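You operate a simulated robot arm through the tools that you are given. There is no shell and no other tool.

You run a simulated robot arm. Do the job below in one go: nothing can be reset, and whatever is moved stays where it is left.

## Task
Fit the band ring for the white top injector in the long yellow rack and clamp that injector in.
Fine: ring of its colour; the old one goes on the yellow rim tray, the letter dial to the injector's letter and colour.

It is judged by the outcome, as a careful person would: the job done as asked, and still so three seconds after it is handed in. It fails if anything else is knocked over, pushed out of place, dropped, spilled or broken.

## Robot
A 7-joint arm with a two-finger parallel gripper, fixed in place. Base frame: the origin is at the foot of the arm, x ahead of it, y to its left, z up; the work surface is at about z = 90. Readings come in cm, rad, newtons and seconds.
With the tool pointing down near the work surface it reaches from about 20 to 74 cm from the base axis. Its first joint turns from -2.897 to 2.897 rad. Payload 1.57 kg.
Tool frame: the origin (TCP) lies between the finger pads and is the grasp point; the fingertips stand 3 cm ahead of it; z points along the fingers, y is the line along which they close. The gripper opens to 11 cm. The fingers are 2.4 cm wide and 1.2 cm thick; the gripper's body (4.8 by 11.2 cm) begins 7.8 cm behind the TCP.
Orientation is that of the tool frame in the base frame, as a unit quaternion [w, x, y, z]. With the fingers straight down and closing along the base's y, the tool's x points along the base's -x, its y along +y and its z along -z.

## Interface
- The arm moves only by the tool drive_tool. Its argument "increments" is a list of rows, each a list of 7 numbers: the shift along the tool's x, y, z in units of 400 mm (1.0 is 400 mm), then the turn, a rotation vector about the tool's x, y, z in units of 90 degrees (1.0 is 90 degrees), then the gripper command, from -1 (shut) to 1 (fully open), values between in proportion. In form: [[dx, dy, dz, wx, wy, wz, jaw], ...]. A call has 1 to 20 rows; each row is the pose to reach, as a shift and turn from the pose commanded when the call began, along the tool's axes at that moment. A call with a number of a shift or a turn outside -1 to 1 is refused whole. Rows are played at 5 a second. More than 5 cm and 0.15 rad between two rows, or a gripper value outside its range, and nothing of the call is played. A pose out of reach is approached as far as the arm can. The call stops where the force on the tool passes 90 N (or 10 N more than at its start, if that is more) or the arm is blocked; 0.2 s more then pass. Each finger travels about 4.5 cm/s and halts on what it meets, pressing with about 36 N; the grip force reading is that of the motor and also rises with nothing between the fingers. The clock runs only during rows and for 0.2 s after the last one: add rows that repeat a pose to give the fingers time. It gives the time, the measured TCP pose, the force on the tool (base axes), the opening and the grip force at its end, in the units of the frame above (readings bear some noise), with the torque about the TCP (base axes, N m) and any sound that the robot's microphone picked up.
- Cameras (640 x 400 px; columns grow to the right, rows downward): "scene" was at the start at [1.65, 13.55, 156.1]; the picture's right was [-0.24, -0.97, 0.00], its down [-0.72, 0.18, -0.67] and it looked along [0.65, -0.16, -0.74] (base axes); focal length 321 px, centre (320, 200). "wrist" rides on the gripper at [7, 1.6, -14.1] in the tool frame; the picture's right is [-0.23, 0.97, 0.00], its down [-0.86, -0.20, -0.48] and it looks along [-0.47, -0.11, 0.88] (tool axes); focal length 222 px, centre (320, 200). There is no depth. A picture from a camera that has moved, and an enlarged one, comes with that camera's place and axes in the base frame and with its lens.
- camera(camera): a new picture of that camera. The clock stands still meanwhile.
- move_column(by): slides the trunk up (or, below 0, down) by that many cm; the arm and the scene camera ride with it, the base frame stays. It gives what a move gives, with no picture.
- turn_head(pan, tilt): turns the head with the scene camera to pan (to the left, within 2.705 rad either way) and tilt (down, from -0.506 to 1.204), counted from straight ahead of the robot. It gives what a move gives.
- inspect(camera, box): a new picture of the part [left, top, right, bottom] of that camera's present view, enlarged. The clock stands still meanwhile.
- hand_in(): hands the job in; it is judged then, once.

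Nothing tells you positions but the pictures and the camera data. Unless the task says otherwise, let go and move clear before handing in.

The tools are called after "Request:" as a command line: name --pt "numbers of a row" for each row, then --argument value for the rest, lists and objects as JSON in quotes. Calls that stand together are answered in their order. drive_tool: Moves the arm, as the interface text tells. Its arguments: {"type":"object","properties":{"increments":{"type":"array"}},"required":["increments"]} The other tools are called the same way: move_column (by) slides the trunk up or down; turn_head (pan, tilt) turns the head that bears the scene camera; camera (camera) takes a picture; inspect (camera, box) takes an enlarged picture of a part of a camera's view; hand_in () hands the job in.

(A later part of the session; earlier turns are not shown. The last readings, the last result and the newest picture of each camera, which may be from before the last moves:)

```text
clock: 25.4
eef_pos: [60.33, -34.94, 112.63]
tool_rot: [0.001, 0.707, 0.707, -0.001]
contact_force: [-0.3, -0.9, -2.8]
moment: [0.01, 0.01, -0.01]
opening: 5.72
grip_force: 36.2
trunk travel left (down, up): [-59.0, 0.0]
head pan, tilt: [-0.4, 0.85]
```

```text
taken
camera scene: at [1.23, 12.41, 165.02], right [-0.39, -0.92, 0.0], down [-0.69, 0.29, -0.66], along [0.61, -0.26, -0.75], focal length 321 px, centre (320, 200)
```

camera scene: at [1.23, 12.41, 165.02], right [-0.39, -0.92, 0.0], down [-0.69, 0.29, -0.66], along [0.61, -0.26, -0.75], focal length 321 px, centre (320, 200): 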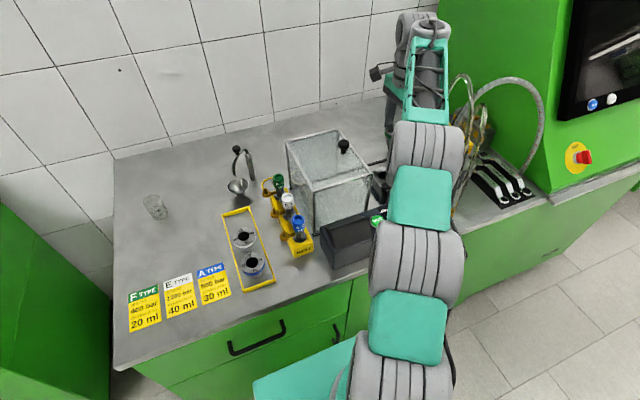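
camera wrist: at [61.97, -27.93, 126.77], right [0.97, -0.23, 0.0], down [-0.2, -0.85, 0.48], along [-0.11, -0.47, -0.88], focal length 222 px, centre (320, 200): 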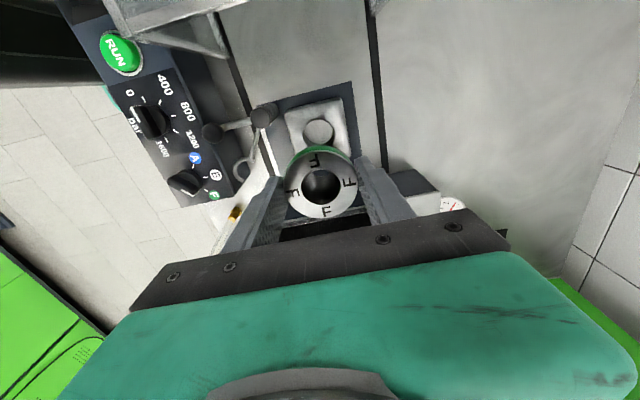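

The ring is held well and the empty socket is visible. I'll carry it toward me, over the panel and across to the tray while turning the tool back.

Request:
drive_tool --pt "0.0125 -0.09 -0.02 0 0 0 -1" --pt "0.025 -0.18 -0.04 0 0 0 -1" --pt "0.0375 -0.27 -0.06 0 0 -0.0833 -1" --pt "0.05 -0.3575 -0.07 0 0 -0.1667 -1" --pt "0.14 -0.3575 -0.1 0 0 -0.25 -1" --pt "0.24 -0.3575 -0.13 0 0 -0.3333 -1" --pt "0.34 -0.3575 -0.16 0 0 -0.4167 -1" --pt "0.44 -0.3575 -0.185 0 0 -0.5 -1" --pt "0.54 -0.3575 -0.185 0 0 -0.5833 -1" --pt "0.64 -0.3575 -0.185 0 0 -0.6667 -1" --pt "0.74 -0.3575 -0.185 0 0 -0.75 -1" --pt "0.84 -0.3575 -0.185 0 0 -0.8333 -1" --pt "0.94 -0.3575 -0.185 0 0 -0.9167 -1" --pt "1.0 -0.3575 -0.185 0 0 -1.0 -1" --pt "1.0 -0.3575 -0.185 0 0 -1.0 -1"

Request:
camera --camera "wrist"

```text
clock: 28.6
eef_pos: [46.13, 5.21, 120.13]
tool_rot: [0.0, 0.0, 1.0, -0.001]
contact_force: [0.5, -0.2, -1.3]
moment: [-0.01, 0.01, 0.0]
opening: 5.73
grip_force: 36.3
trunk travel left (down, up): [-59.0, 0.0]
head pan, tilt: [-0.4, 0.85]
```

```text
taken
camera wrist: at [39.17, 6.8, 134.19], right [0.23, 0.97, 0.0], down [0.86, -0.2, 0.48], along [0.47, -0.11, -0.88], focal length 222 px, centre (320, 200)
```

wrist: 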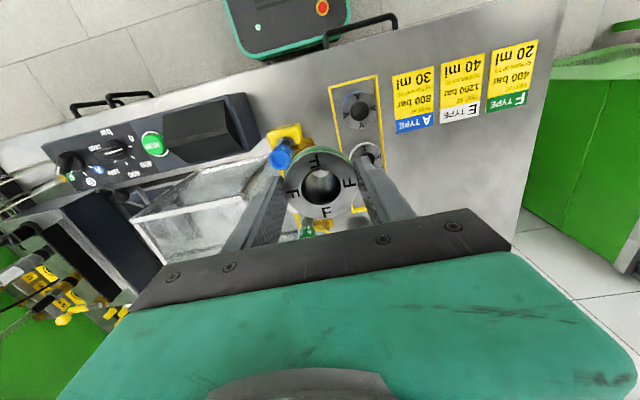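

Request:
drive_tool --pt "-0.04 0.08 0 0 0 0 -1" --pt "-0.1 0.1725 0 0 0 0 -1" --pt "-0.2 0.1725 0.0 0 0 0 -1" --pt "-0.3 0.1725 0.04 0 0 0 -1" --pt "-0.39 0.1725 0.12 0 0 0 -1" --pt "-0.39 0.1725 0.2 0 0 0 -1" --pt "-0.39 0.1725 0.2 0 0 0 -1"

Request:
camera --camera "wrist"

Request:
inspect --camera "scene" --box '[200, 120, 340, 290]'

```text
clock: 30.2
eef_pos: [61.47, 12.01, 111.94]
tool_rot: [0.0, 0.001, 1.0, -0.001]
contact_force: [0.1, 0.6, -1.4]
moment: [0.04, -0.01, 0.01]
opening: 5.73
grip_force: 35.9
trunk travel left (down, up): [-59.0, 0.0]
head pan, tilt: [-0.4, 0.85]
```

```text
taken
camera wrist: at [54.66, 13.62, 126.17], right [0.23, 0.97, 0.0], down [0.86, -0.2, 0.48], along [0.47, -0.11, -0.88], focal length 222 px, centre (320, 200)
```

wrist: 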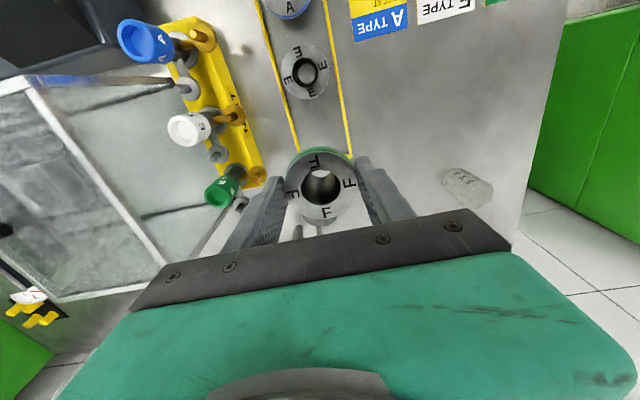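

```text
2.35 times, centred on (270, 205) of scene
camera zoom: at [1.23, 12.42, 165.02], right [-0.39, -0.92, 0.0], down [-0.69, 0.29, -0.66], along [0.61, -0.26, -0.75], focal length 755 px, centre (438, 188)
```

zoom: 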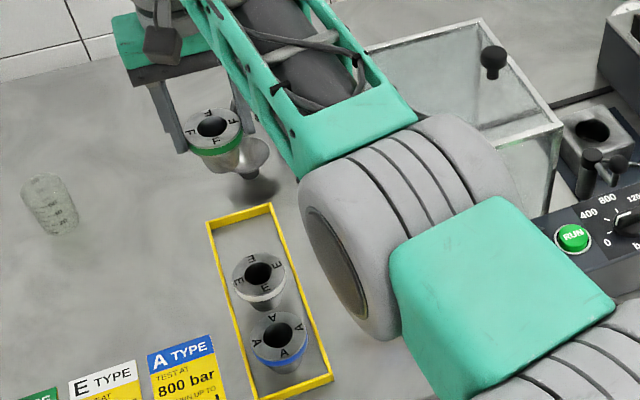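

Hovering over the free end of the tray. Lowering toward contact in stages.

Request:
drive_tool --pt "-0.012 0.002 0.1 0 0 0 -1" --pt "-0.012 0.002 0.2 0 0 0 -1" --pt "-0.012 0.002 0.28 0 0 0 -1" --pt "-0.012 0.002 0.33 0 0 0 -1" --pt "-0.012 0.002 0.33 0 0 0 -1"

Request:
camera --camera "wrist"

Request:
inspect --camera "scene" --box '[200, 120, 340, 290]'

```text
clock: 31.4
eef_pos: [61.99, 12.07, 99.13]
tool_rot: [0.0, 0.001, 1.0, -0.001]
contact_force: [-0.4, 0.2, -2.3]
moment: [0.0, 0.05, 0.02]
opening: 5.74
grip_force: 35.8
trunk travel left (down, up): [-59.0, 0.0]
head pan, tilt: [-0.4, 0.85]
```

```text
taken
camera wrist: at [55.17, 13.65, 113.08], right [0.23, 0.97, 0.0], down [0.86, -0.2, 0.48], along [0.47, -0.11, -0.88], focal length 222 px, centre (320, 200)
```

wrist: 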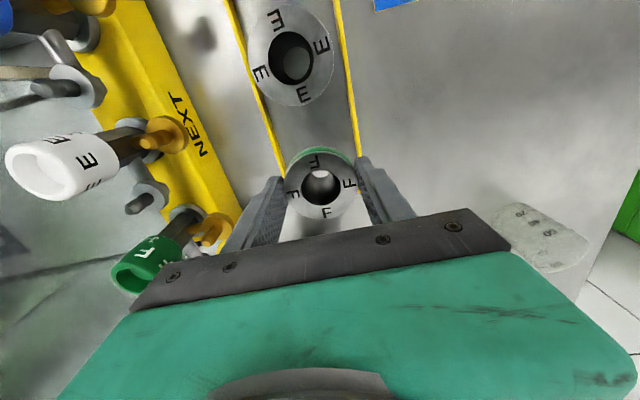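

```text
2.35 times, centred on (270, 205) of scene
camera zoom: at [1.24, 12.42, 165.02], right [-0.39, -0.92, 0.0], down [-0.69, 0.29, -0.66], along [0.61, -0.26, -0.75], focal length 755 px, centre (438, 188)
```

zoom: 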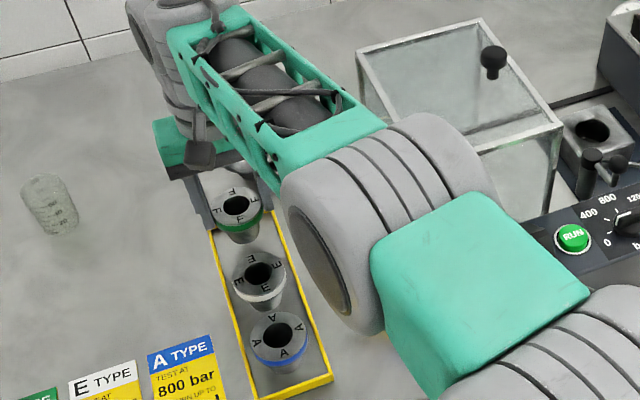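

Request:
drive_tool --pt "0 0 0.02 0 0 0 -1" --pt "0 0 0.035 0 0 0 -1" --pt "0 0 0.035 0 0 0 -1"

Request:
drive_tool --pt "0 0 0.005 0 0 0 -1" --pt "0 0 0.01 0 0 0 -1"

```text
clock: 32.2
eef_pos: [62.06, 12.14, 97.49]
tool_rot: [0.0, 0.001, 1.0, -0.002]
contact_force: [-0.3, 0.2, -2.5]
moment: [0.0, 0.0, 0.0]
opening: 5.74
grip_force: 36.5
trunk travel left (down, up): [-59.0, 0.0]
head pan, tilt: [-0.4, 0.85]
```

```text
clock: 32.8
eef_pos: [62.19, 12.14, 97.07]
tool_rot: [-0.001, 0.001, 1.0, -0.001]
contact_force: [-0.6, -0.1, -2.6]
moment: [0.0, 0.01, -0.04]
opening: 5.74
grip_force: 36.2
trunk travel left (down, up): [-59.0, 0.0]
head pan, tilt: [-0.4, 0.85]
```

Request:
drive_tool --pt "0 0 0.005 0 0 0 -1" --pt "0 0 0.01 0 0 0 -1"

Request:
inspect --camera "scene" --box '[200, 150, 320, 290]'

```text
clock: 33.4
eef_pos: [62.07, 12.15, 96.94]
tool_rot: [0.0, 0.0, 1.0, -0.001]
contact_force: [-1.3, -0.4, 5.5]
moment: [0.05, -0.06, -0.01]
opening: 5.76
grip_force: 35.9
trunk travel left (down, up): [-59.0, 0.0]
head pan, tilt: [-0.4, 0.85]
```

```text
2.86 times, centred on (260, 220) of scene
camera zoom: at [1.17, 12.41, 165.04], right [-0.39, -0.92, 0.0], down [-0.69, 0.29, -0.66], along [0.61, -0.26, -0.75], focal length 917 px, centre (491, 143)
```

zoom: 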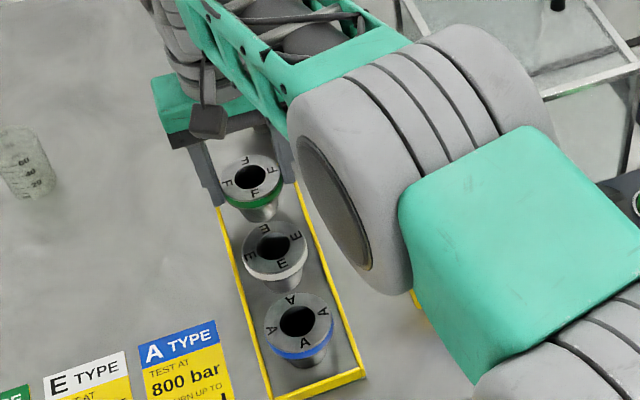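

The ring touched down at TCP z≈96.95. Open the fingers and lift away.

Request:
drive_tool --pt "0 0 -0.002 0 0 0 0.1" --pt "0 0 -0.002 0 0 0 0.25" --pt "0 0 -0.002 0 0 0 0.35" --pt "0 0 -0.002 0 0 0 0.35" --pt "0 0 -0.03 0 0 0 0.35" --pt "0 0 -0.09 0 0 0 0.35" --pt "0 0 -0.18 0 0 0 0.35"

Request:
camera --camera "wrist"

Request:
inspect --camera "scene" --box '[200, 150, 320, 290]'

```text
clock: 35.0
eef_pos: [61.99, 12.11, 104.14]
tool_rot: [-0.001, 0.002, 1.0, -0.001]
contact_force: [0.6, 0.7, -0.5]
moment: [0.02, -0.02, -0.01]
opening: 7.43
grip_force: 0.1
trunk travel left (down, up): [-59.0, 0.0]
head pan, tilt: [-0.4, 0.85]
```

```text
taken
camera wrist: at [55.18, 13.69, 118.3], right [0.23, 0.97, 0.0], down [0.86, -0.2, 0.48], along [0.46, -0.11, -0.88], focal length 222 px, centre (320, 200)
```

wrist: 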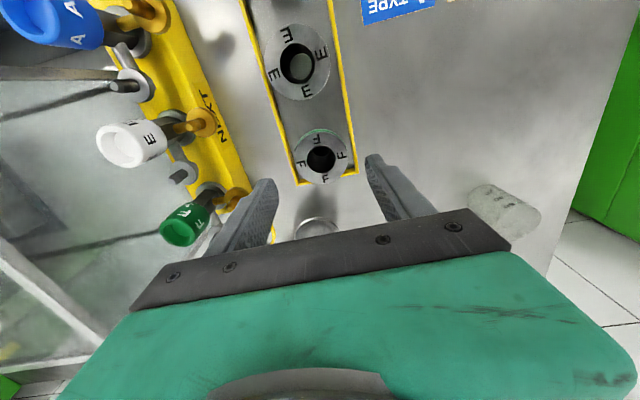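

```text
2.86 times, centred on (260, 220) of scene
camera zoom: at [1.2, 12.41, 165.02], right [-0.39, -0.92, 0.0], down [-0.69, 0.29, -0.66], along [0.61, -0.26, -0.75], focal length 917 px, centre (491, 143)
```

zoom: 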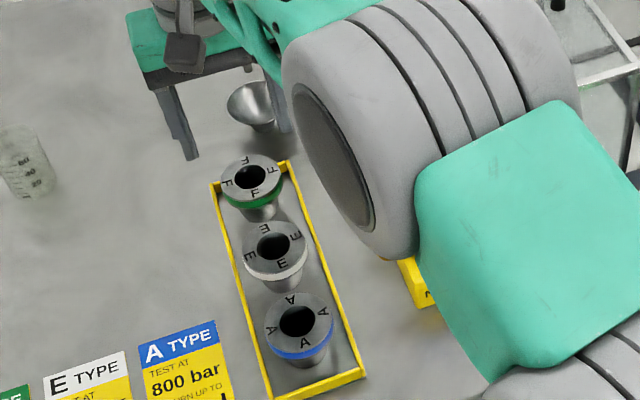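

The F ring stands in the tray. I'll hover over the E ring at (53.4, 12.1).

Request:
inspect --camera "wrist" --box '[220, 0, 400, 220]'

Request:
drive_tool --pt "0.1 0 0 0 0 0 0.5" --pt "0.2 0 0 0 0 0 0.5" --pt "0.215 0 0 0 0 0 0.5" --pt "0.215 0 0.05 0 0 0 0.5" --pt "0.215 0 0.05 0 0 0 0.5"

Request:
inspect --camera "wrist" --box '[200, 120, 440, 270]'

```text
1.82 times, centred on (310, 110) of wrist
camera zoom: at [55.18, 13.69, 118.3], right [0.23, 0.97, 0.0], down [0.86, -0.2, 0.48], along [0.46, -0.11, -0.88], focal length 404 px, centre (338, 364)
```

zoom: 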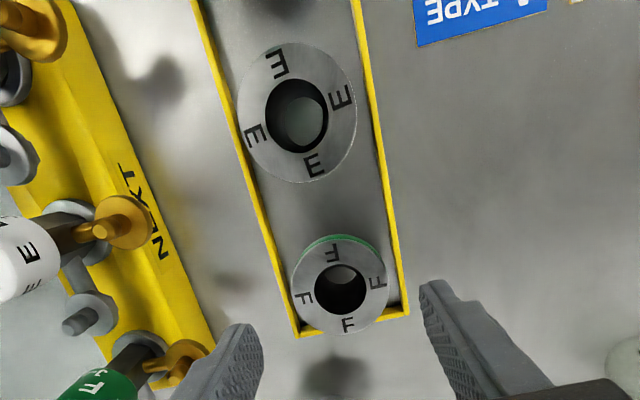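

```text
clock: 36.2
eef_pos: [53.59, 11.99, 101.97]
tool_rot: [0.0, 0.001, 1.0, -0.001]
contact_force: [0.1, -0.1, 0.2]
moment: [0.01, 0.02, 0.0]
opening: 8.27
grip_force: 0.1
trunk travel left (down, up): [-59.0, 0.0]
head pan, tilt: [-0.4, 0.85]
```

```text
2.67 times, centred on (320, 195) of wrist
camera zoom: at [46.7, 13.72, 116.1], right [0.23, 0.97, 0.0], down [0.86, -0.2, 0.48], along [0.47, -0.11, -0.88], focal length 592 px, centre (320, 213)
```

zoom: 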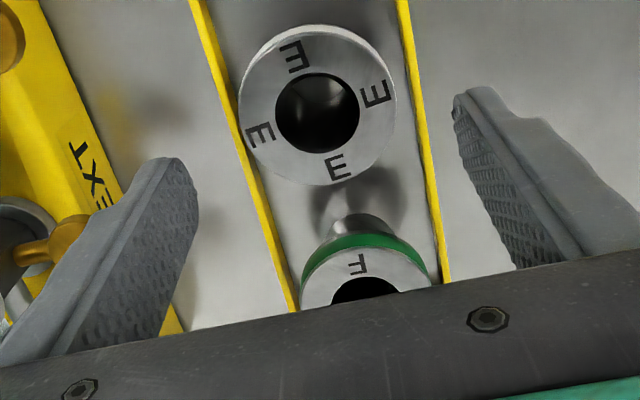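

Request:
drive_tool --pt "0.002 0 0.06 0 0 0 0.4" --pt "0.002 0 0.1 0 0 0 0.35" --pt "0.002 0 0.12 0 0 0 0.35" --pt "0.002 0 0.12 0 0 0 0.35"

Request:
drive_tool --pt "0 0 0 0 0 0 0" --pt "0 0 0 0 0 0 -0.5" --pt "0 0 0 0 0 0 -1" --pt "0 0 0 0 0 0 -1"

Request:
drive_tool --pt "0 0 -0.005 0 0 0 -1" --pt "0 0 -0.02 0 0 0 -1" --pt "0 0 -0.04 0 0 0 -1"

Request:
inspect --camera "wrist" --box '[200, 120, 440, 270]'

```text
clock: 37.2
eef_pos: [53.38, 12.16, 97.19]
tool_rot: [0.0, 0.001, 1.0, -0.001]
contact_force: [-1.6, -0.5, -0.2]
moment: [0.02, -0.01, -0.01]
opening: 7.42
grip_force: 0.0
trunk travel left (down, up): [-59.0, 0.0]
head pan, tilt: [-0.4, 0.85]
```

```text
clock: 38.2
eef_pos: [53.37, 12.21, 97.08]
tool_rot: [0.0, 0.001, 1.0, -0.001]
contact_force: [0.4, -0.7, -1.0]
moment: [-0.01, 0.0, 0.02]
opening: 5.69
grip_force: 36.2
trunk travel left (down, up): [-59.0, 0.0]
head pan, tilt: [-0.4, 0.85]
```

```text
clock: 39.0
eef_pos: [53.38, 12.28, 98.74]
tool_rot: [0.0, 0.001, 1.0, -0.001]
contact_force: [0.8, 0.2, -2.9]
moment: [-0.01, -0.02, -0.03]
opening: 5.67
grip_force: 35.6
trunk travel left (down, up): [-59.0, 0.0]
head pan, tilt: [-0.4, 0.85]
```

```text
2.67 times, centred on (320, 195) of wrist
camera zoom: at [46.47, 13.81, 112.9], right [0.23, 0.97, 0.0], down [0.86, -0.2, 0.48], along [0.47, -0.11, -0.88], focal length 592 px, centre (320, 213)
```

zoom: 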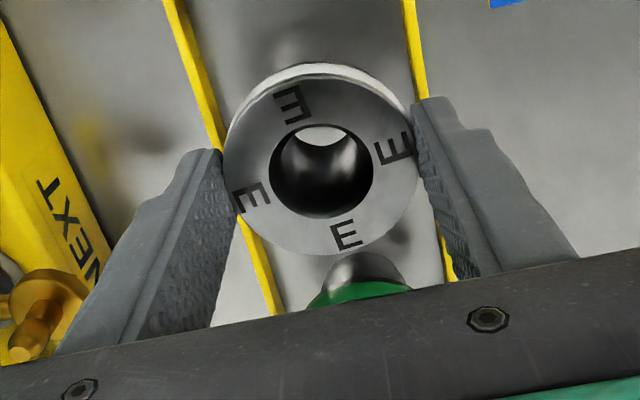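

The E ring is gripped at 5.68 cm. Lift and carry it back along the same route, turning the tool to close along x.

Request:
drive_tool --pt "0 0 -0.08 0 0 0 -1" --pt "0 0 -0.17 0 0 0 -1" --pt "0 0 -0.27 0 0 0 -1" --pt "0.04 0 -0.37 0 0 0 -1" --pt "0.1 0 -0.46 0 0 0 -1" --pt "0.185 0 -0.53 0 0 0 -1" --pt "0.185 -0.1 -0.53 0 0 0.0833 -1" --pt "0.185 -0.2 -0.53 0 0 0.1667 -1" --pt "0.185 -0.3 -0.53 0 0 0.25 -1" --pt "0.185 -0.4 -0.53 0 0 0.3333 -1" --pt "0.185 -0.5 -0.53 0 0 0.4167 -1" --pt "0.185 -0.6 -0.53 0 0 0.5 -1" --pt "0.185 -0.7 -0.53 0 0 0.5833 -1" --pt "0.185 -0.8 -0.53 0 0 0.6667 -1" --pt "0.185 -0.9 -0.53 0 0 0.75 -1" --pt "0.185 -1.0 -0.5 0 0 0.8333 -1" --pt "0.185 -1.0 -0.47 0 0 0.9167 -1" --pt "0.185 -1.0 -0.45 0 0 1.0 -1" --pt "0.185 -1.0 -0.45 0 0 1.0 -1"

Request:
camera --camera "wrist"

```text
clock: 43.0
eef_pos: [45.95, -27.99, 116.86]
tool_rot: [0.0, 0.708, 0.706, -0.002]
contact_force: [0.4, 0.1, -1.7]
moment: [0.02, 0.02, 0.04]
opening: 5.66
grip_force: 36.2
trunk travel left (down, up): [-59.0, 0.0]
head pan, tilt: [-0.4, 0.85]
```

```text
taken
camera wrist: at [47.69, -21.04, 131.03], right [0.97, -0.23, 0.0], down [-0.2, -0.85, 0.48], along [-0.11, -0.47, -0.88], focal length 222 px, centre (320, 200)
```

wrist: 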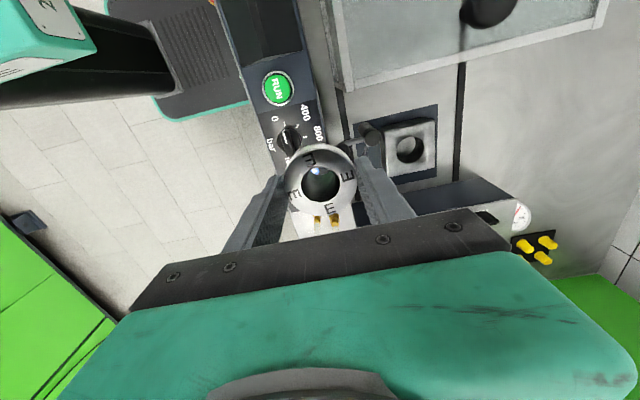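

Request:
drive_tool --pt "-0.09 0.0 0 0 0 0 -1" --pt "-0.175 0.04 0.02 0 0 0 -1" --pt "-0.175 0.13 0.05 0 0 0 -1" --pt "-0.175 0.22 0.07 0 0 0 -1" --pt "-0.175 0.3 0.09 0 0 0 -1" --pt "-0.175 0.356 0.09 0 0 0 -1" --pt "-0.175 0.356 0.09 0 0 0 -1"

Request:
camera --camera "wrist"

Request:
inspect --camera "wrist" --box '[220, 80, 420, 225]'

```text
clock: 44.6
eef_pos: [60.32, -34.73, 113.08]
tool_rot: [0.0, 0.708, 0.706, -0.001]
contact_force: [0.1, 0.3, -2.4]
moment: [-0.01, 0.01, 0.0]
opening: 5.66
grip_force: 36.4
trunk travel left (down, up): [-59.0, 0.0]
head pan, tilt: [-0.4, 0.85]
```

```text
taken
camera wrist: at [61.96, -27.85, 127.28], right [0.97, -0.23, 0.0], down [-0.2, -0.85, 0.48], along [-0.11, -0.47, -0.88], focal length 222 px, centre (320, 200)
```

wrist: 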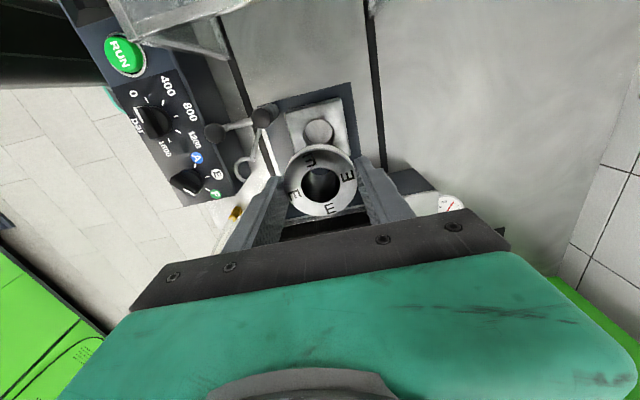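

```text
2.76 times, centred on (320, 152) of wrist
camera zoom: at [61.96, -27.85, 127.28], right [0.97, -0.23, 0.0], down [-0.2, -0.85, 0.48], along [-0.11, -0.47, -0.88], focal length 613 px, centre (320, 331)
```

zoom: 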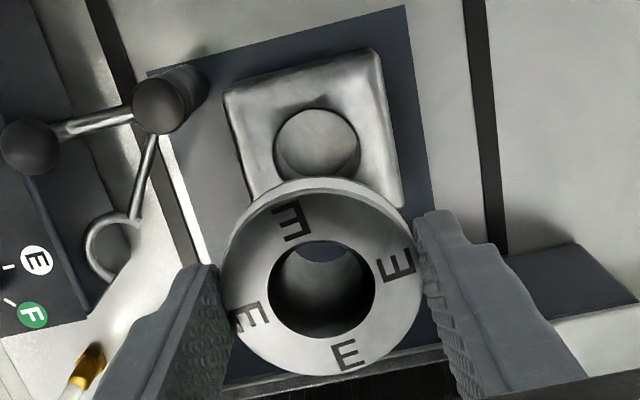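

The socket hole centre comes out at (60.2, -34.9), so only about 1 mm of correction is needed. Lowering the E ring to just above the socket.

Request:
drive_tool --pt "-0.0025 -0.0025 0.08 0 0 0 -1" --pt "-0.0025 -0.0025 0.17 0 0 0 -1" --pt "-0.0025 -0.0025 0.25 0 0 0 -1" --pt "-0.0025 -0.0025 0.29 0 0 0 -1" --pt "-0.0025 -0.0025 0.29 0 0 0 -1"

Request:
inspect --camera "wrist" --box '[200, 100, 440, 250]'

Request:
inspect --camera "scene" --box '[340, 120, 480, 240]'

```text
clock: 45.8
eef_pos: [60.1, -34.77, 101.61]
tool_rot: [0.001, 0.708, 0.706, -0.002]
contact_force: [0.1, -0.7, -1.5]
moment: [0.01, -0.02, 0.01]
opening: 5.67
grip_force: 36.1
trunk travel left (down, up): [-59.0, 0.0]
head pan, tilt: [-0.4, 0.85]
```

```text
2.67 times, centred on (320, 175) of wrist
camera zoom: at [61.88, -27.92, 115.66], right [0.97, -0.23, 0.0], down [-0.2, -0.85, 0.48], along [-0.11, -0.47, -0.88], focal length 592 px, centre (320, 267)
```

zoom: 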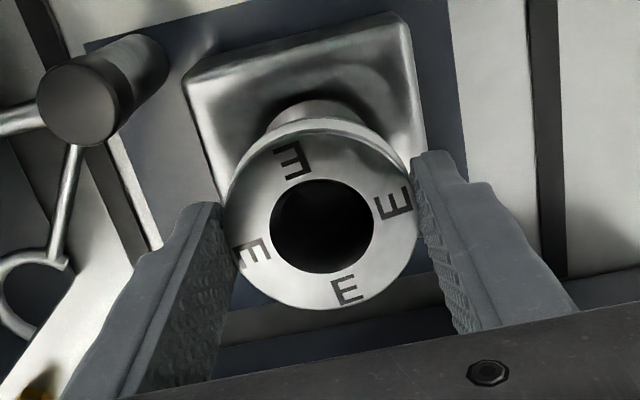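

```text
3.33 times, centred on (410, 180) of scene
camera zoom: at [1.24, 12.39, 165.02], right [-0.39, -0.92, 0.0], down [-0.69, 0.29, -0.66], along [0.61, -0.26, -0.75], focal length 1070 px, centre (20, 267)
```

zoom: 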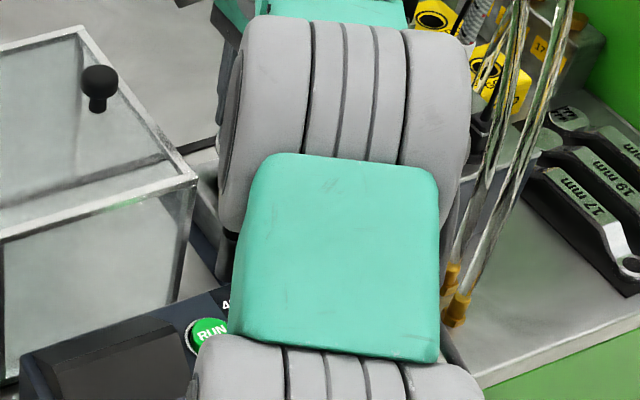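

Looks aligned. Lowering in small steps with force checks.

Request:
drive_tool --pt "0 0 0.02 0 0 0 -1" --pt "0 0 0.035 0 0 0 -1" --pt "0 0 0.05 0 0 0 -1"

Request:
drive_tool --pt "0 0 0.01 0 0 0 -1" --pt "0 0 0.02 0 0 0 -1"

Request:
inspect --camera "wrist" --box '[200, 100, 440, 250]'

```text
clock: 46.6
eef_pos: [60.03, -34.87, 99.61]
tool_rot: [-0.001, 0.708, 0.707, -0.001]
contact_force: [0.3, 0.4, -2.9]
moment: [-0.01, -0.02, 0.02]
opening: 5.64
grip_force: 36.2
trunk travel left (down, up): [-59.0, 0.0]
head pan, tilt: [-0.4, 0.85]
```

```text
clock: 47.2
eef_pos: [60.28, -34.99, 98.64]
tool_rot: [0.001, 0.708, 0.707, -0.001]
contact_force: [0.0, 0.7, -1.5]
moment: [-0.03, 0.03, 0.0]
opening: 5.66
grip_force: 36.5
trunk travel left (down, up): [-59.0, 0.0]
head pan, tilt: [-0.4, 0.85]
```

```text
2.67 times, centred on (320, 175) of wrist
camera zoom: at [61.94, -27.98, 112.91], right [0.97, -0.23, 0.0], down [-0.2, -0.85, 0.48], along [-0.11, -0.47, -0.88], focal length 592 px, centre (320, 267)
```

zoom: 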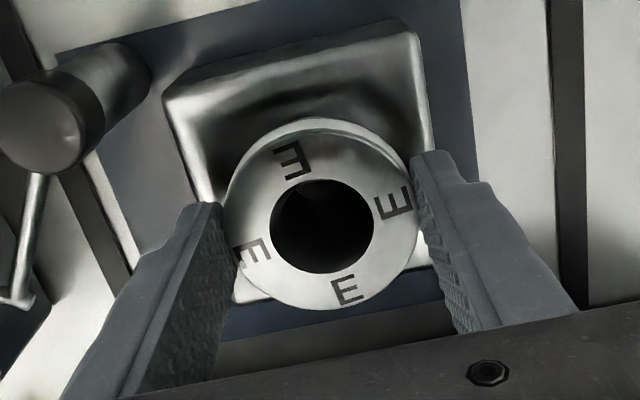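

Going in freely. Continue until it seats.

Request:
drive_tool --pt "0 0 0.012 0 0 0 -1" --pt "0 0 0.024 0 0 0 -1"

Request:
drive_tool --pt "0 0 0.006 0 0 0 -1" --pt "0 0 0.012 0 0 0 -1"

```text
clock: 47.8
eef_pos: [60.16, -34.88, 97.93]
tool_rot: [0.001, 0.708, 0.707, 0.0]
contact_force: [-0.2, -0.6, -1.6]
moment: [0.0, -0.03, 0.02]
opening: 5.64
grip_force: 36.2
trunk travel left (down, up): [-59.0, 0.0]
head pan, tilt: [-0.4, 0.85]
```

```text
clock: 48.4
eef_pos: [60.1, -34.91, 97.26]
tool_rot: [0.0, 0.707, 0.707, -0.001]
contact_force: [0.5, -0.1, -2.0]
moment: [-0.02, -0.02, 0.0]
opening: 5.62
grip_force: 36.1
trunk travel left (down, up): [-59.0, 0.0]
head pan, tilt: [-0.4, 0.85]
```

Request:
drive_tool --pt "0 0 0.004 0 0 0 -1" --pt "0 0 0.008 0 0 0 -1"

Request:
inspect --camera "wrist" --box '[200, 100, 440, 250]'

```text
clock: 49.0
eef_pos: [60.13, -35.0, 97.29]
tool_rot: [0.001, 0.707, 0.707, -0.001]
contact_force: [-0.9, 2.6, 10.6]
moment: [0.37, 0.19, -0.06]
opening: 5.68
grip_force: 36.1
trunk travel left (down, up): [-59.0, 0.0]
head pan, tilt: [-0.4, 0.85]
```

```text
2.67 times, centred on (320, 175) of wrist
camera zoom: at [61.82, -27.98, 111.39], right [0.97, -0.23, 0.0], down [-0.2, -0.85, 0.48], along [-0.11, -0.47, -0.88], focal length 592 px, centre (320, 267)
```

zoom: 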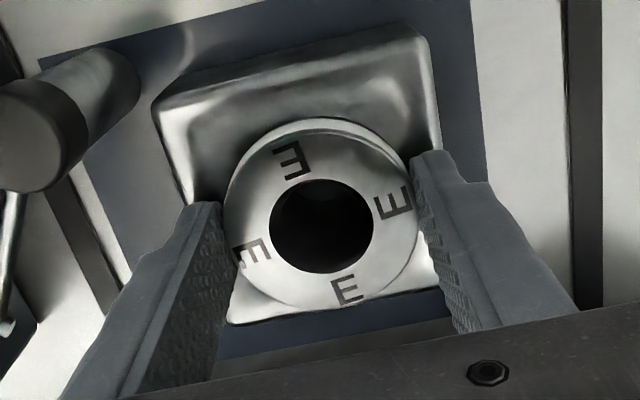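

The ring is seated (contact at the same height as the old ring). Release, rise and check.

Request:
drive_tool --pt "0 0 -0.002 0 0 0 0.1" --pt "0 0 -0.002 0 0 0 0.3" --pt "0 0 -0.002 0 0 0 0.4" --pt "0 0 -0.002 0 0 0 0.45" --pt "0 0 -0.05 0 0 0 0.45" --pt "0 0 -0.15 0 0 0 0.45"

Request:
inspect --camera "wrist" --box '[180, 70, 440, 232]'

```text
clock: 50.4
eef_pos: [60.06, -34.7, 103.05]
tool_rot: [0.0, 0.707, 0.707, -0.002]
contact_force: [-0.6, 1.0, -0.8]
moment: [-0.01, -0.01, 0.0]
opening: 7.99
grip_force: 0.0
trunk travel left (down, up): [-59.0, 0.0]
head pan, tilt: [-0.4, 0.85]
```

```text
2.46 times, centred on (310, 151) of wrist
camera zoom: at [61.89, -27.77, 117.12], right [0.97, -0.23, 0.0], down [-0.2, -0.85, 0.48], along [-0.11, -0.47, -0.88], focal length 547 px, centre (345, 321)
```

zoom: 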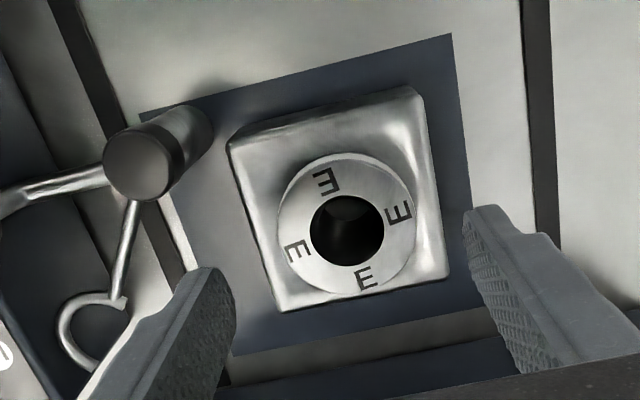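

The E ring is seated properly. Now I'll go to the rack to look closely at the white injector, keeping the fingers closing along x, since the glass box stands close beside the rack.

Request:
drive_tool --pt "0 0 -0.08 0 0 0 0.45" --pt "0 0 -0.17 0 0 0 0.45" --pt "0 0 -0.25 0 0 0 0.45" --pt "0 -0.09 -0.26 0 0 0 0.45" --pt "0 -0.18 -0.28 0 0 0 0.45" --pt "0 -0.27 -0.3 0 0 0 0.45" --pt "0 -0.355 -0.33 0 0 0 0.45" --pt "0.1 -0.355 -0.36 0 0 0 0.45" --pt "0.2 -0.355 -0.4 0 0 0 0.45" --pt "0.3 -0.355 -0.42 0 0 0 0.45" --pt "0.4 -0.355 -0.42 0 0 0 0.45" --pt "0.5 -0.355 -0.42 0 0 0 0.45" --pt "0.6 -0.355 -0.42 0 0 0 0.45" --pt "0.7 -0.355 -0.42 0 0 0 0.45" --pt "0.8 -0.3 -0.42 0 0 0 0.45" --pt "0.87 -0.22 -0.42 0 0 0 0.45" --pt "0.87 -0.14 -0.42 0 0 0 0.45" --pt "0.87 -0.14 -0.42 0 0 0 0.45"

Request:
camera --camera "wrist"

Request:
inspect --camera "wrist" --box '[220, 60, 440, 200]'

```text
clock: 54.2
eef_pos: [54.5, -0.04, 119.93]
tool_rot: [0.001, 0.707, 0.707, -0.001]
contact_force: [1.1, 0.3, 0.6]
moment: [0.01, 0.02, -0.01]
opening: 7.96
grip_force: 0.1
trunk travel left (down, up): [-59.0, 0.0]
head pan, tilt: [-0.4, 0.85]
```

```text
taken
camera wrist: at [56.26, 6.9, 133.96], right [0.97, -0.23, 0.0], down [-0.2, -0.85, 0.48], along [-0.11, -0.47, -0.88], focal length 222 px, centre (320, 200)
```

wrist: 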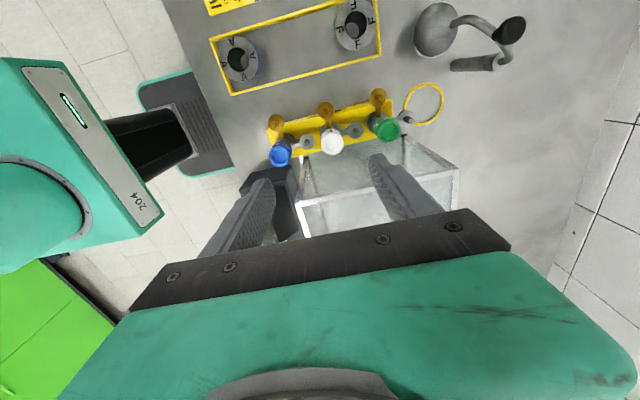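

```text
2.86 times, centred on (330, 130) of wrist
camera zoom: at [56.26, 6.9, 133.96], right [0.97, -0.23, 0.0], down [-0.2, -0.85, 0.48], along [-0.11, -0.47, -0.88], focal length 635 px, centre (291, 400)
```

zoom: 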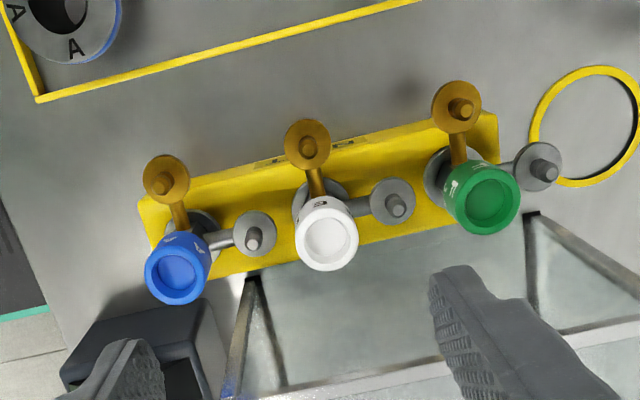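

I can see each injector has a brass side arm (+y) and a grey side arm (+x). Keeping that orientation in the socket leaves both in the hook's open side. The white cap is at about (56.2, -1.6, 101.3); I'll hover above it.

Request:
drive_tool --pt "-0.02 0.02 0.06 0 0 0 0.2" --pt "-0.0375 0.04 0.14 0 0 0 0.0" --pt "-0.0375 0.04 0.24 0 0 0 -0.1" --pt "-0.0375 0.04 0.24 0 0 0 -0.13" --pt "-0.0375 0.04 0.24 0 0 0 -0.13"

Request:
camera --camera "wrist"

Request:
inspect --camera "wrist" --box '[200, 70, 440, 220]'

```text
clock: 55.4
eef_pos: [56.03, -1.62, 110.11]
tool_rot: [0.001, 0.707, 0.707, -0.001]
contact_force: [-1.0, -0.2, -0.6]
moment: [-0.02, 0.03, -0.01]
opening: 4.78
grip_force: 0.1
trunk travel left (down, up): [-59.0, 0.0]
head pan, tilt: [-0.4, 0.85]
```

```text
taken
camera wrist: at [57.87, 5.31, 124.25], right [0.97, -0.23, 0.0], down [-0.2, -0.85, 0.48], along [-0.11, -0.47, -0.88], focal length 222 px, centre (320, 200)
```

wrist: 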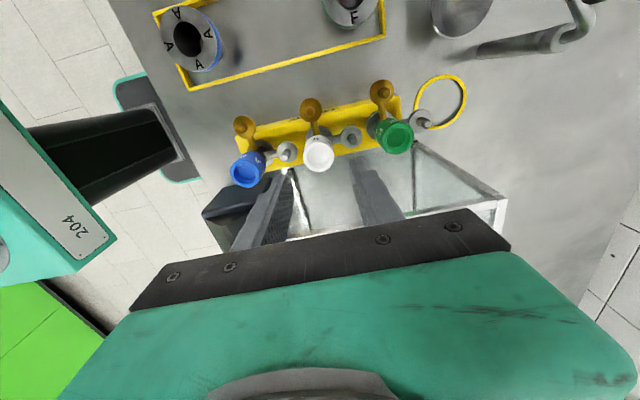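

```text
2.67 times, centred on (320, 145) of wrist
camera zoom: at [57.87, 5.31, 124.25], right [0.97, -0.23, 0.0], down [-0.2, -0.85, 0.48], along [-0.11, -0.47, -0.88], focal length 592 px, centre (320, 347)
```

zoom: 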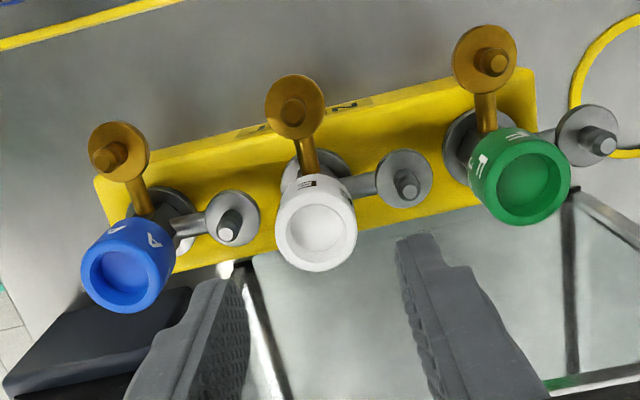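

Request:
drive_tool --pt "0 0 0.08 0 0 0 -0.13" --pt "0 0 0.13 0 0 0 -0.13" --pt "0 0 0.13 0 0 0 -0.13"

Request:
inspect --camera "wrist" --box '[200, 90, 440, 240]'

Request:
inspect --camera "scene" --box '[220, 140, 360, 260]'

```text
clock: 56.2
eef_pos: [55.99, -1.58, 105.0]
tool_rot: [0.0, 0.708, 0.706, 0.0]
contact_force: [-0.4, 0.1, 0.1]
moment: [0.0, -0.02, 0.01]
opening: 4.8
grip_force: 0.0
trunk travel left (down, up): [-59.0, 0.0]
head pan, tilt: [-0.4, 0.85]
```

```text
2.67 times, centred on (320, 165) of wrist
camera zoom: at [57.75, 5.33, 119.09], right [0.97, -0.23, 0.0], down [-0.2, -0.85, 0.48], along [-0.11, -0.47, -0.88], focal length 592 px, centre (320, 293)
```

zoom: 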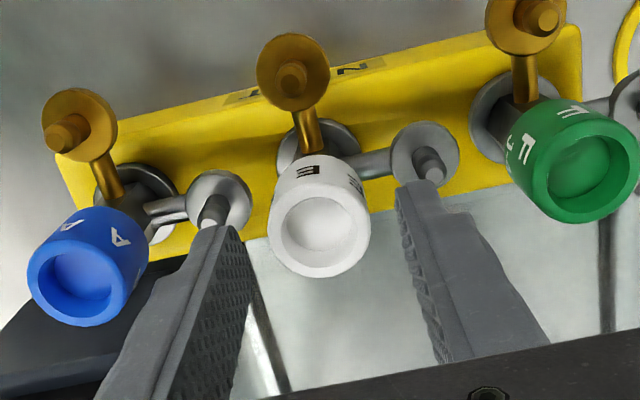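

```text
3.33 times, centred on (290, 200) of scene
camera zoom: at [1.21, 12.41, 165.02], right [-0.39, -0.92, 0.0], down [-0.69, 0.29, -0.66], along [0.61, -0.26, -0.75], focal length 1070 px, centre (420, 200)
```

zoom: 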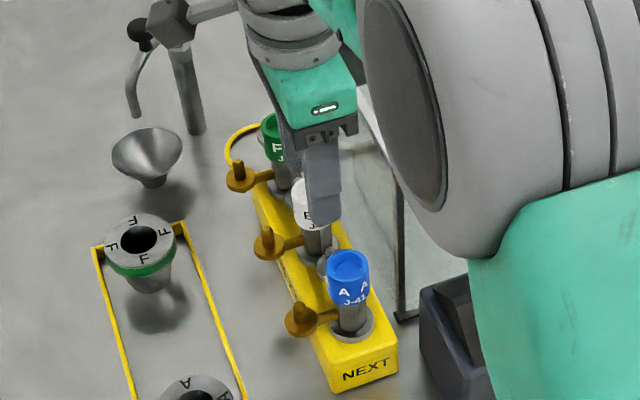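

Well centred. I'll narrow the opening slightly to keep clear of the neighbouring studs, and lower onto the cap.

Request:
drive_tool --pt "0 0.002 0 0 0 0 -0.23" --pt "0 0.002 0.02 0 0 0 -0.23" --pt "0 0.002 0.045 0 0 0 -0.23" --pt "0 0.002 0.065 0 0 0 -0.23" --pt "0 0.002 0.065 0 0 0 -0.23"

Request:
inspect --camera "wrist" --box '[200, 90, 440, 240]'

Request:
inspect --camera "scene" --box '[250, 170, 330, 250]'

```text
clock: 57.4
eef_pos: [56.22, -1.66, 102.29]
tool_rot: [0.0, 0.708, 0.706, -0.002]
contact_force: [-0.6, 0.4, 0.0]
moment: [0.02, 0.0, 0.04]
opening: 4.24
grip_force: 0.1
trunk travel left (down, up): [-59.0, 0.0]
head pan, tilt: [-0.4, 0.85]
```

```text
2.67 times, centred on (320, 165) of wrist
camera zoom: at [58.03, 5.31, 116.51], right [0.97, -0.23, 0.0], down [-0.2, -0.85, 0.48], along [-0.11, -0.47, -0.88], focal length 592 px, centre (320, 293)
```

zoom: 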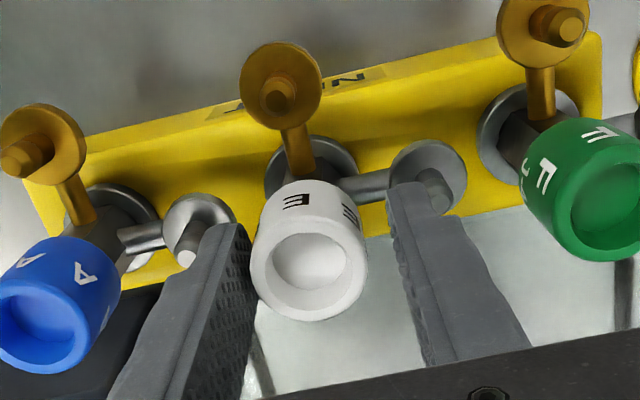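

```text
5.00 times, centred on (290, 210) of scene
camera zoom: at [1.23, 12.41, 165.02], right [-0.39, -0.92, 0.0], down [-0.69, 0.29, -0.66], along [0.61, -0.26, -0.75], focal length 1605 px, centre (470, 150)
```

zoom: 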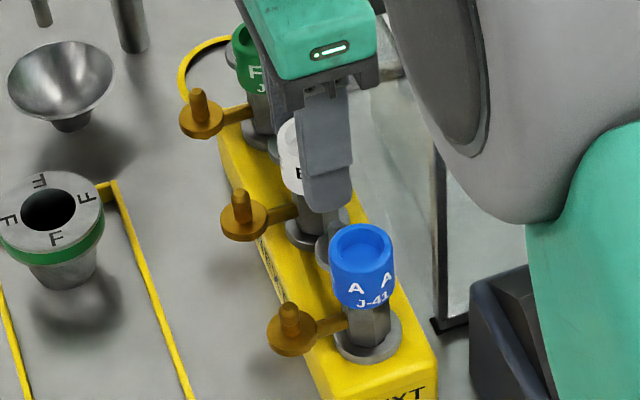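

Request:
drive_tool --pt "0 0 0 0 0 0 -0.4" --pt "0 0 0 0 0 0 -0.7" --pt "0 0 0 0 0 0 -1" --pt "0 0 0 0 0 0 -1"

Request:
drive_tool --pt "0 0 -0.006 0 0 0 -1" --pt "0 0 -0.015 0 0 0 -1" --pt "0 0 -0.03 0 0 0 -1"

Request:
inspect --camera "wrist" --box '[200, 90, 440, 240]'

```text
clock: 58.4
eef_pos: [56.32, -1.67, 102.33]
tool_rot: [0.001, 0.707, 0.707, -0.001]
contact_force: [-0.6, -0.2, 0.1]
moment: [0.02, 0.09, 0.0]
opening: 3.17
grip_force: 36.1
trunk travel left (down, up): [-59.0, 0.0]
head pan, tilt: [-0.4, 0.85]
```

```text
clock: 59.2
eef_pos: [56.32, -1.61, 103.55]
tool_rot: [0.0, 0.708, 0.707, -0.002]
contact_force: [0.0, -0.3, -3.6]
moment: [-0.01, -0.02, 0.01]
opening: 3.14
grip_force: 36.1
trunk travel left (down, up): [-59.0, 0.0]
head pan, tilt: [-0.4, 0.85]
```

```text
2.67 times, centred on (320, 165) of wrist
camera zoom: at [57.96, 5.34, 117.67], right [0.97, -0.23, 0.0], down [-0.2, -0.85, 0.48], along [-0.11, -0.47, -0.88], focal length 592 px, centre (320, 293)
```

zoom: 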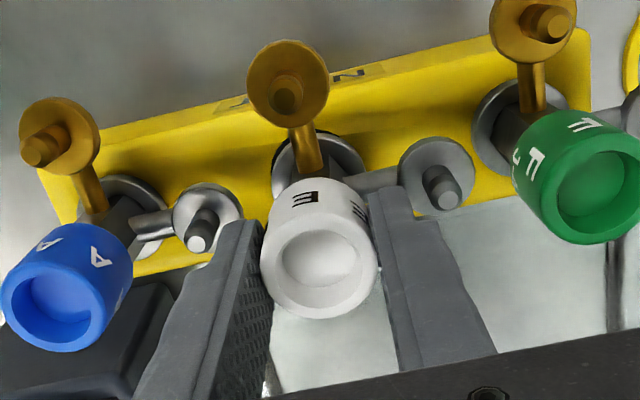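

The injector is gripped (3.15 cm cap) and lifting freely. Continue straight up.

Request:
drive_tool --pt "0 0 -0.03 0 0 0 -1" --pt "0 0 -0.07 0 0 0 -1" --pt "0 0 -0.12 0 0 0 -1" --pt "0 0 -0.18 0 0 0 -1" --pt "0 0 -0.25 0 0 0 -1" --pt "0 0 -0.32 0 0 0 -1" --pt "0 0 -0.39 0 0 0 -1" --pt "0 0 -0.44 0 0 0 -1" --pt "0 0 -0.44 0 0 0 -1"

Request:
camera --camera "wrist"

Request:
inspect --camera "scene" --box '[220, 100, 400, 250]'

```text
clock: 61.2
eef_pos: [56.22, -1.55, 121.25]
tool_rot: [0.0, 0.708, 0.707, -0.002]
contact_force: [-0.2, -0.6, -2.7]
moment: [0.02, 0.02, 0.04]
opening: 3.14
grip_force: 36.3
trunk travel left (down, up): [-59.0, 0.0]
head pan, tilt: [-0.4, 0.85]
```

```text
taken
camera wrist: at [57.97, 5.36, 135.28], right [0.97, -0.23, 0.0], down [-0.2, -0.85, 0.48], along [-0.11, -0.47, -0.88], focal length 222 px, centre (320, 200)
```

wrist: 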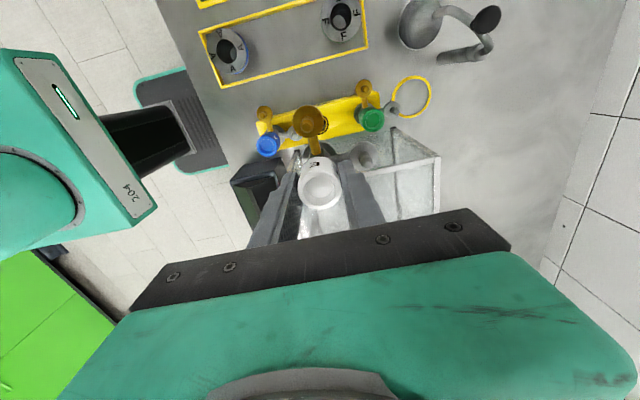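

```text
2.67 times, centred on (310, 175) of scene
camera zoom: at [1.25, 12.41, 165.02], right [-0.39, -0.92, 0.0], down [-0.69, 0.29, -0.66], along [0.61, -0.26, -0.75], focal length 856 px, centre (347, 267)
```

zoom: 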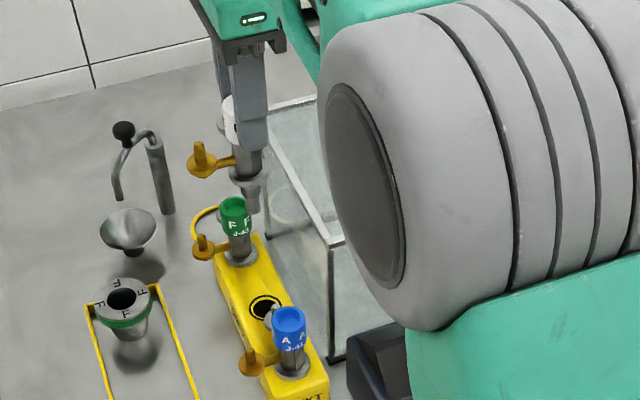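

The injector is up, with its nozzle about 12 cm below the TCP. I'll carry it by the same route around the front of the box to the socket, keeping its orientation.

Request:
drive_tool --pt "0 -0.09 0 0 0 0 -1" --pt "0 -0.18 0 0 0 0 -1" --pt "0 -0.255 0 0 0 0 -1" --pt "-0.1 -0.255 0 0 0 0 -1" --pt "-0.2 -0.255 0 0 0 0 -1" --pt "-0.3 -0.255 0 0 0 0 -1" --pt "-0.4 -0.255 0 0 0 0 -1" --pt "-0.5 -0.255 0 0 0 0 -1" --pt "-0.6 -0.255 0.02 0 0 0 -1" --pt "-0.7 -0.255 0.04 0 0 0 -1" --pt "-0.78 -0.255 0.06 0 0 0 -1" --pt "-0.835 -0.255 0.06 0 0 0 -1" --pt "-0.835 -0.17 0.1 0 0 0 -1" --pt "-0.835 -0.08 0.14 0 0 0 -1" --pt "-0.835 0.01 0.16 0 0 0 -1" --pt "-0.835 0.06 0.17 0 0 0 -1" --pt "-0.835 0.0985 0.17 0 0 0 -1" --pt "-0.835 0.0985 0.17 0 0 0 -1"

Request:
camera --camera "wrist"

Request:
inspect --camera "wrist" --box '[200, 80, 440, 230]'

Request:
camera --camera "scene"

```text
clock: 65.0
eef_pos: [60.27, -35.12, 114.23]
tool_rot: [0.0, 0.708, 0.707, -0.001]
contact_force: [0.7, -0.3, -3.7]
moment: [-0.05, 0.02, 0.03]
opening: 3.12
grip_force: 36.3
trunk travel left (down, up): [-59.0, 0.0]
head pan, tilt: [-0.4, 0.85]
```

```text
taken
camera wrist: at [61.96, -28.13, 128.48], right [0.97, -0.23, 0.0], down [-0.2, -0.85, 0.48], along [-0.11, -0.47, -0.88], focal length 222 px, centre (320, 200)
```

wrist: 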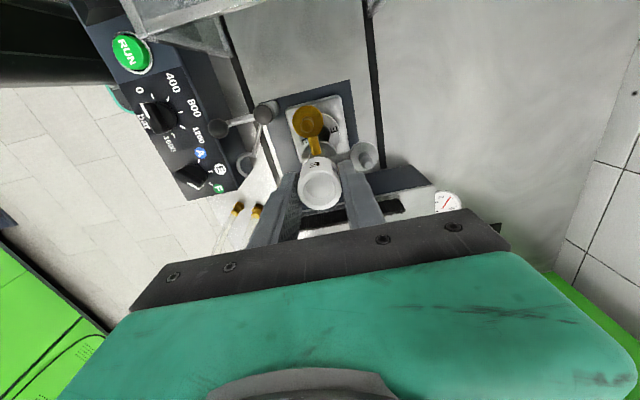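

```text
2.67 times, centred on (320, 155) of wrist
camera zoom: at [61.96, -28.13, 128.48], right [0.97, -0.23, 0.0], down [-0.2, -0.85, 0.48], along [-0.11, -0.47, -0.88], focal length 592 px, centre (320, 320)
```

zoom: 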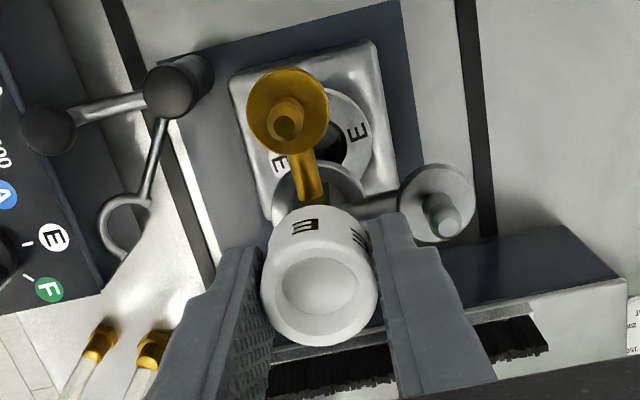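

```text
taken
camera scene: at [1.27, 12.41, 165.02], right [-0.39, -0.92, 0.0], down [-0.69, 0.29, -0.66], along [0.61, -0.26, -0.75], focal length 321 px, centre (320, 200)
```

scene: 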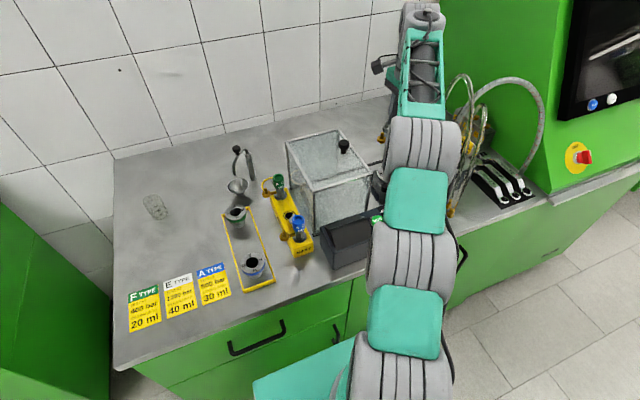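

Aligned within a couple of mm. Lowering toward the ring; the nozzle should enter at TCP z≈107.

Request:
drive_tool --pt "-0.0025 -0.0025 0.06 0 0 0 -1" --pt "-0.0025 -0.0025 0.12 0 0 0 -1" --pt "-0.0025 -0.0025 0.16 0 0 0 -1" --pt "-0.0025 -0.0025 0.16 0 0 0 -1"

Request:
inspect --camera "wrist" --box '[200, 80, 440, 230]'

```text
clock: 66.0
eef_pos: [60.14, -35.07, 108.0]
tool_rot: [0.0, 0.708, 0.707, -0.001]
contact_force: [-0.5, -0.2, -3.5]
moment: [-0.02, 0.02, -0.01]
opening: 3.16
grip_force: 35.5
trunk travel left (down, up): [-59.0, 0.0]
head pan, tilt: [-0.4, 0.85]
```

```text
2.67 times, centred on (320, 155) of wrist
camera zoom: at [61.94, -28.09, 122.09], right [0.97, -0.23, 0.0], down [-0.2, -0.85, 0.48], along [-0.11, -0.47, -0.88], focal length 592 px, centre (320, 320)
```

zoom: 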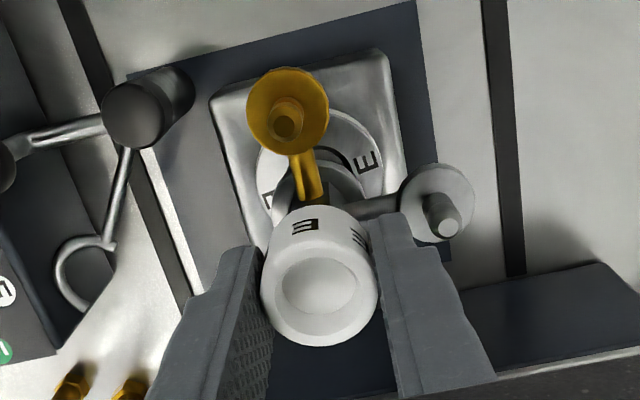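

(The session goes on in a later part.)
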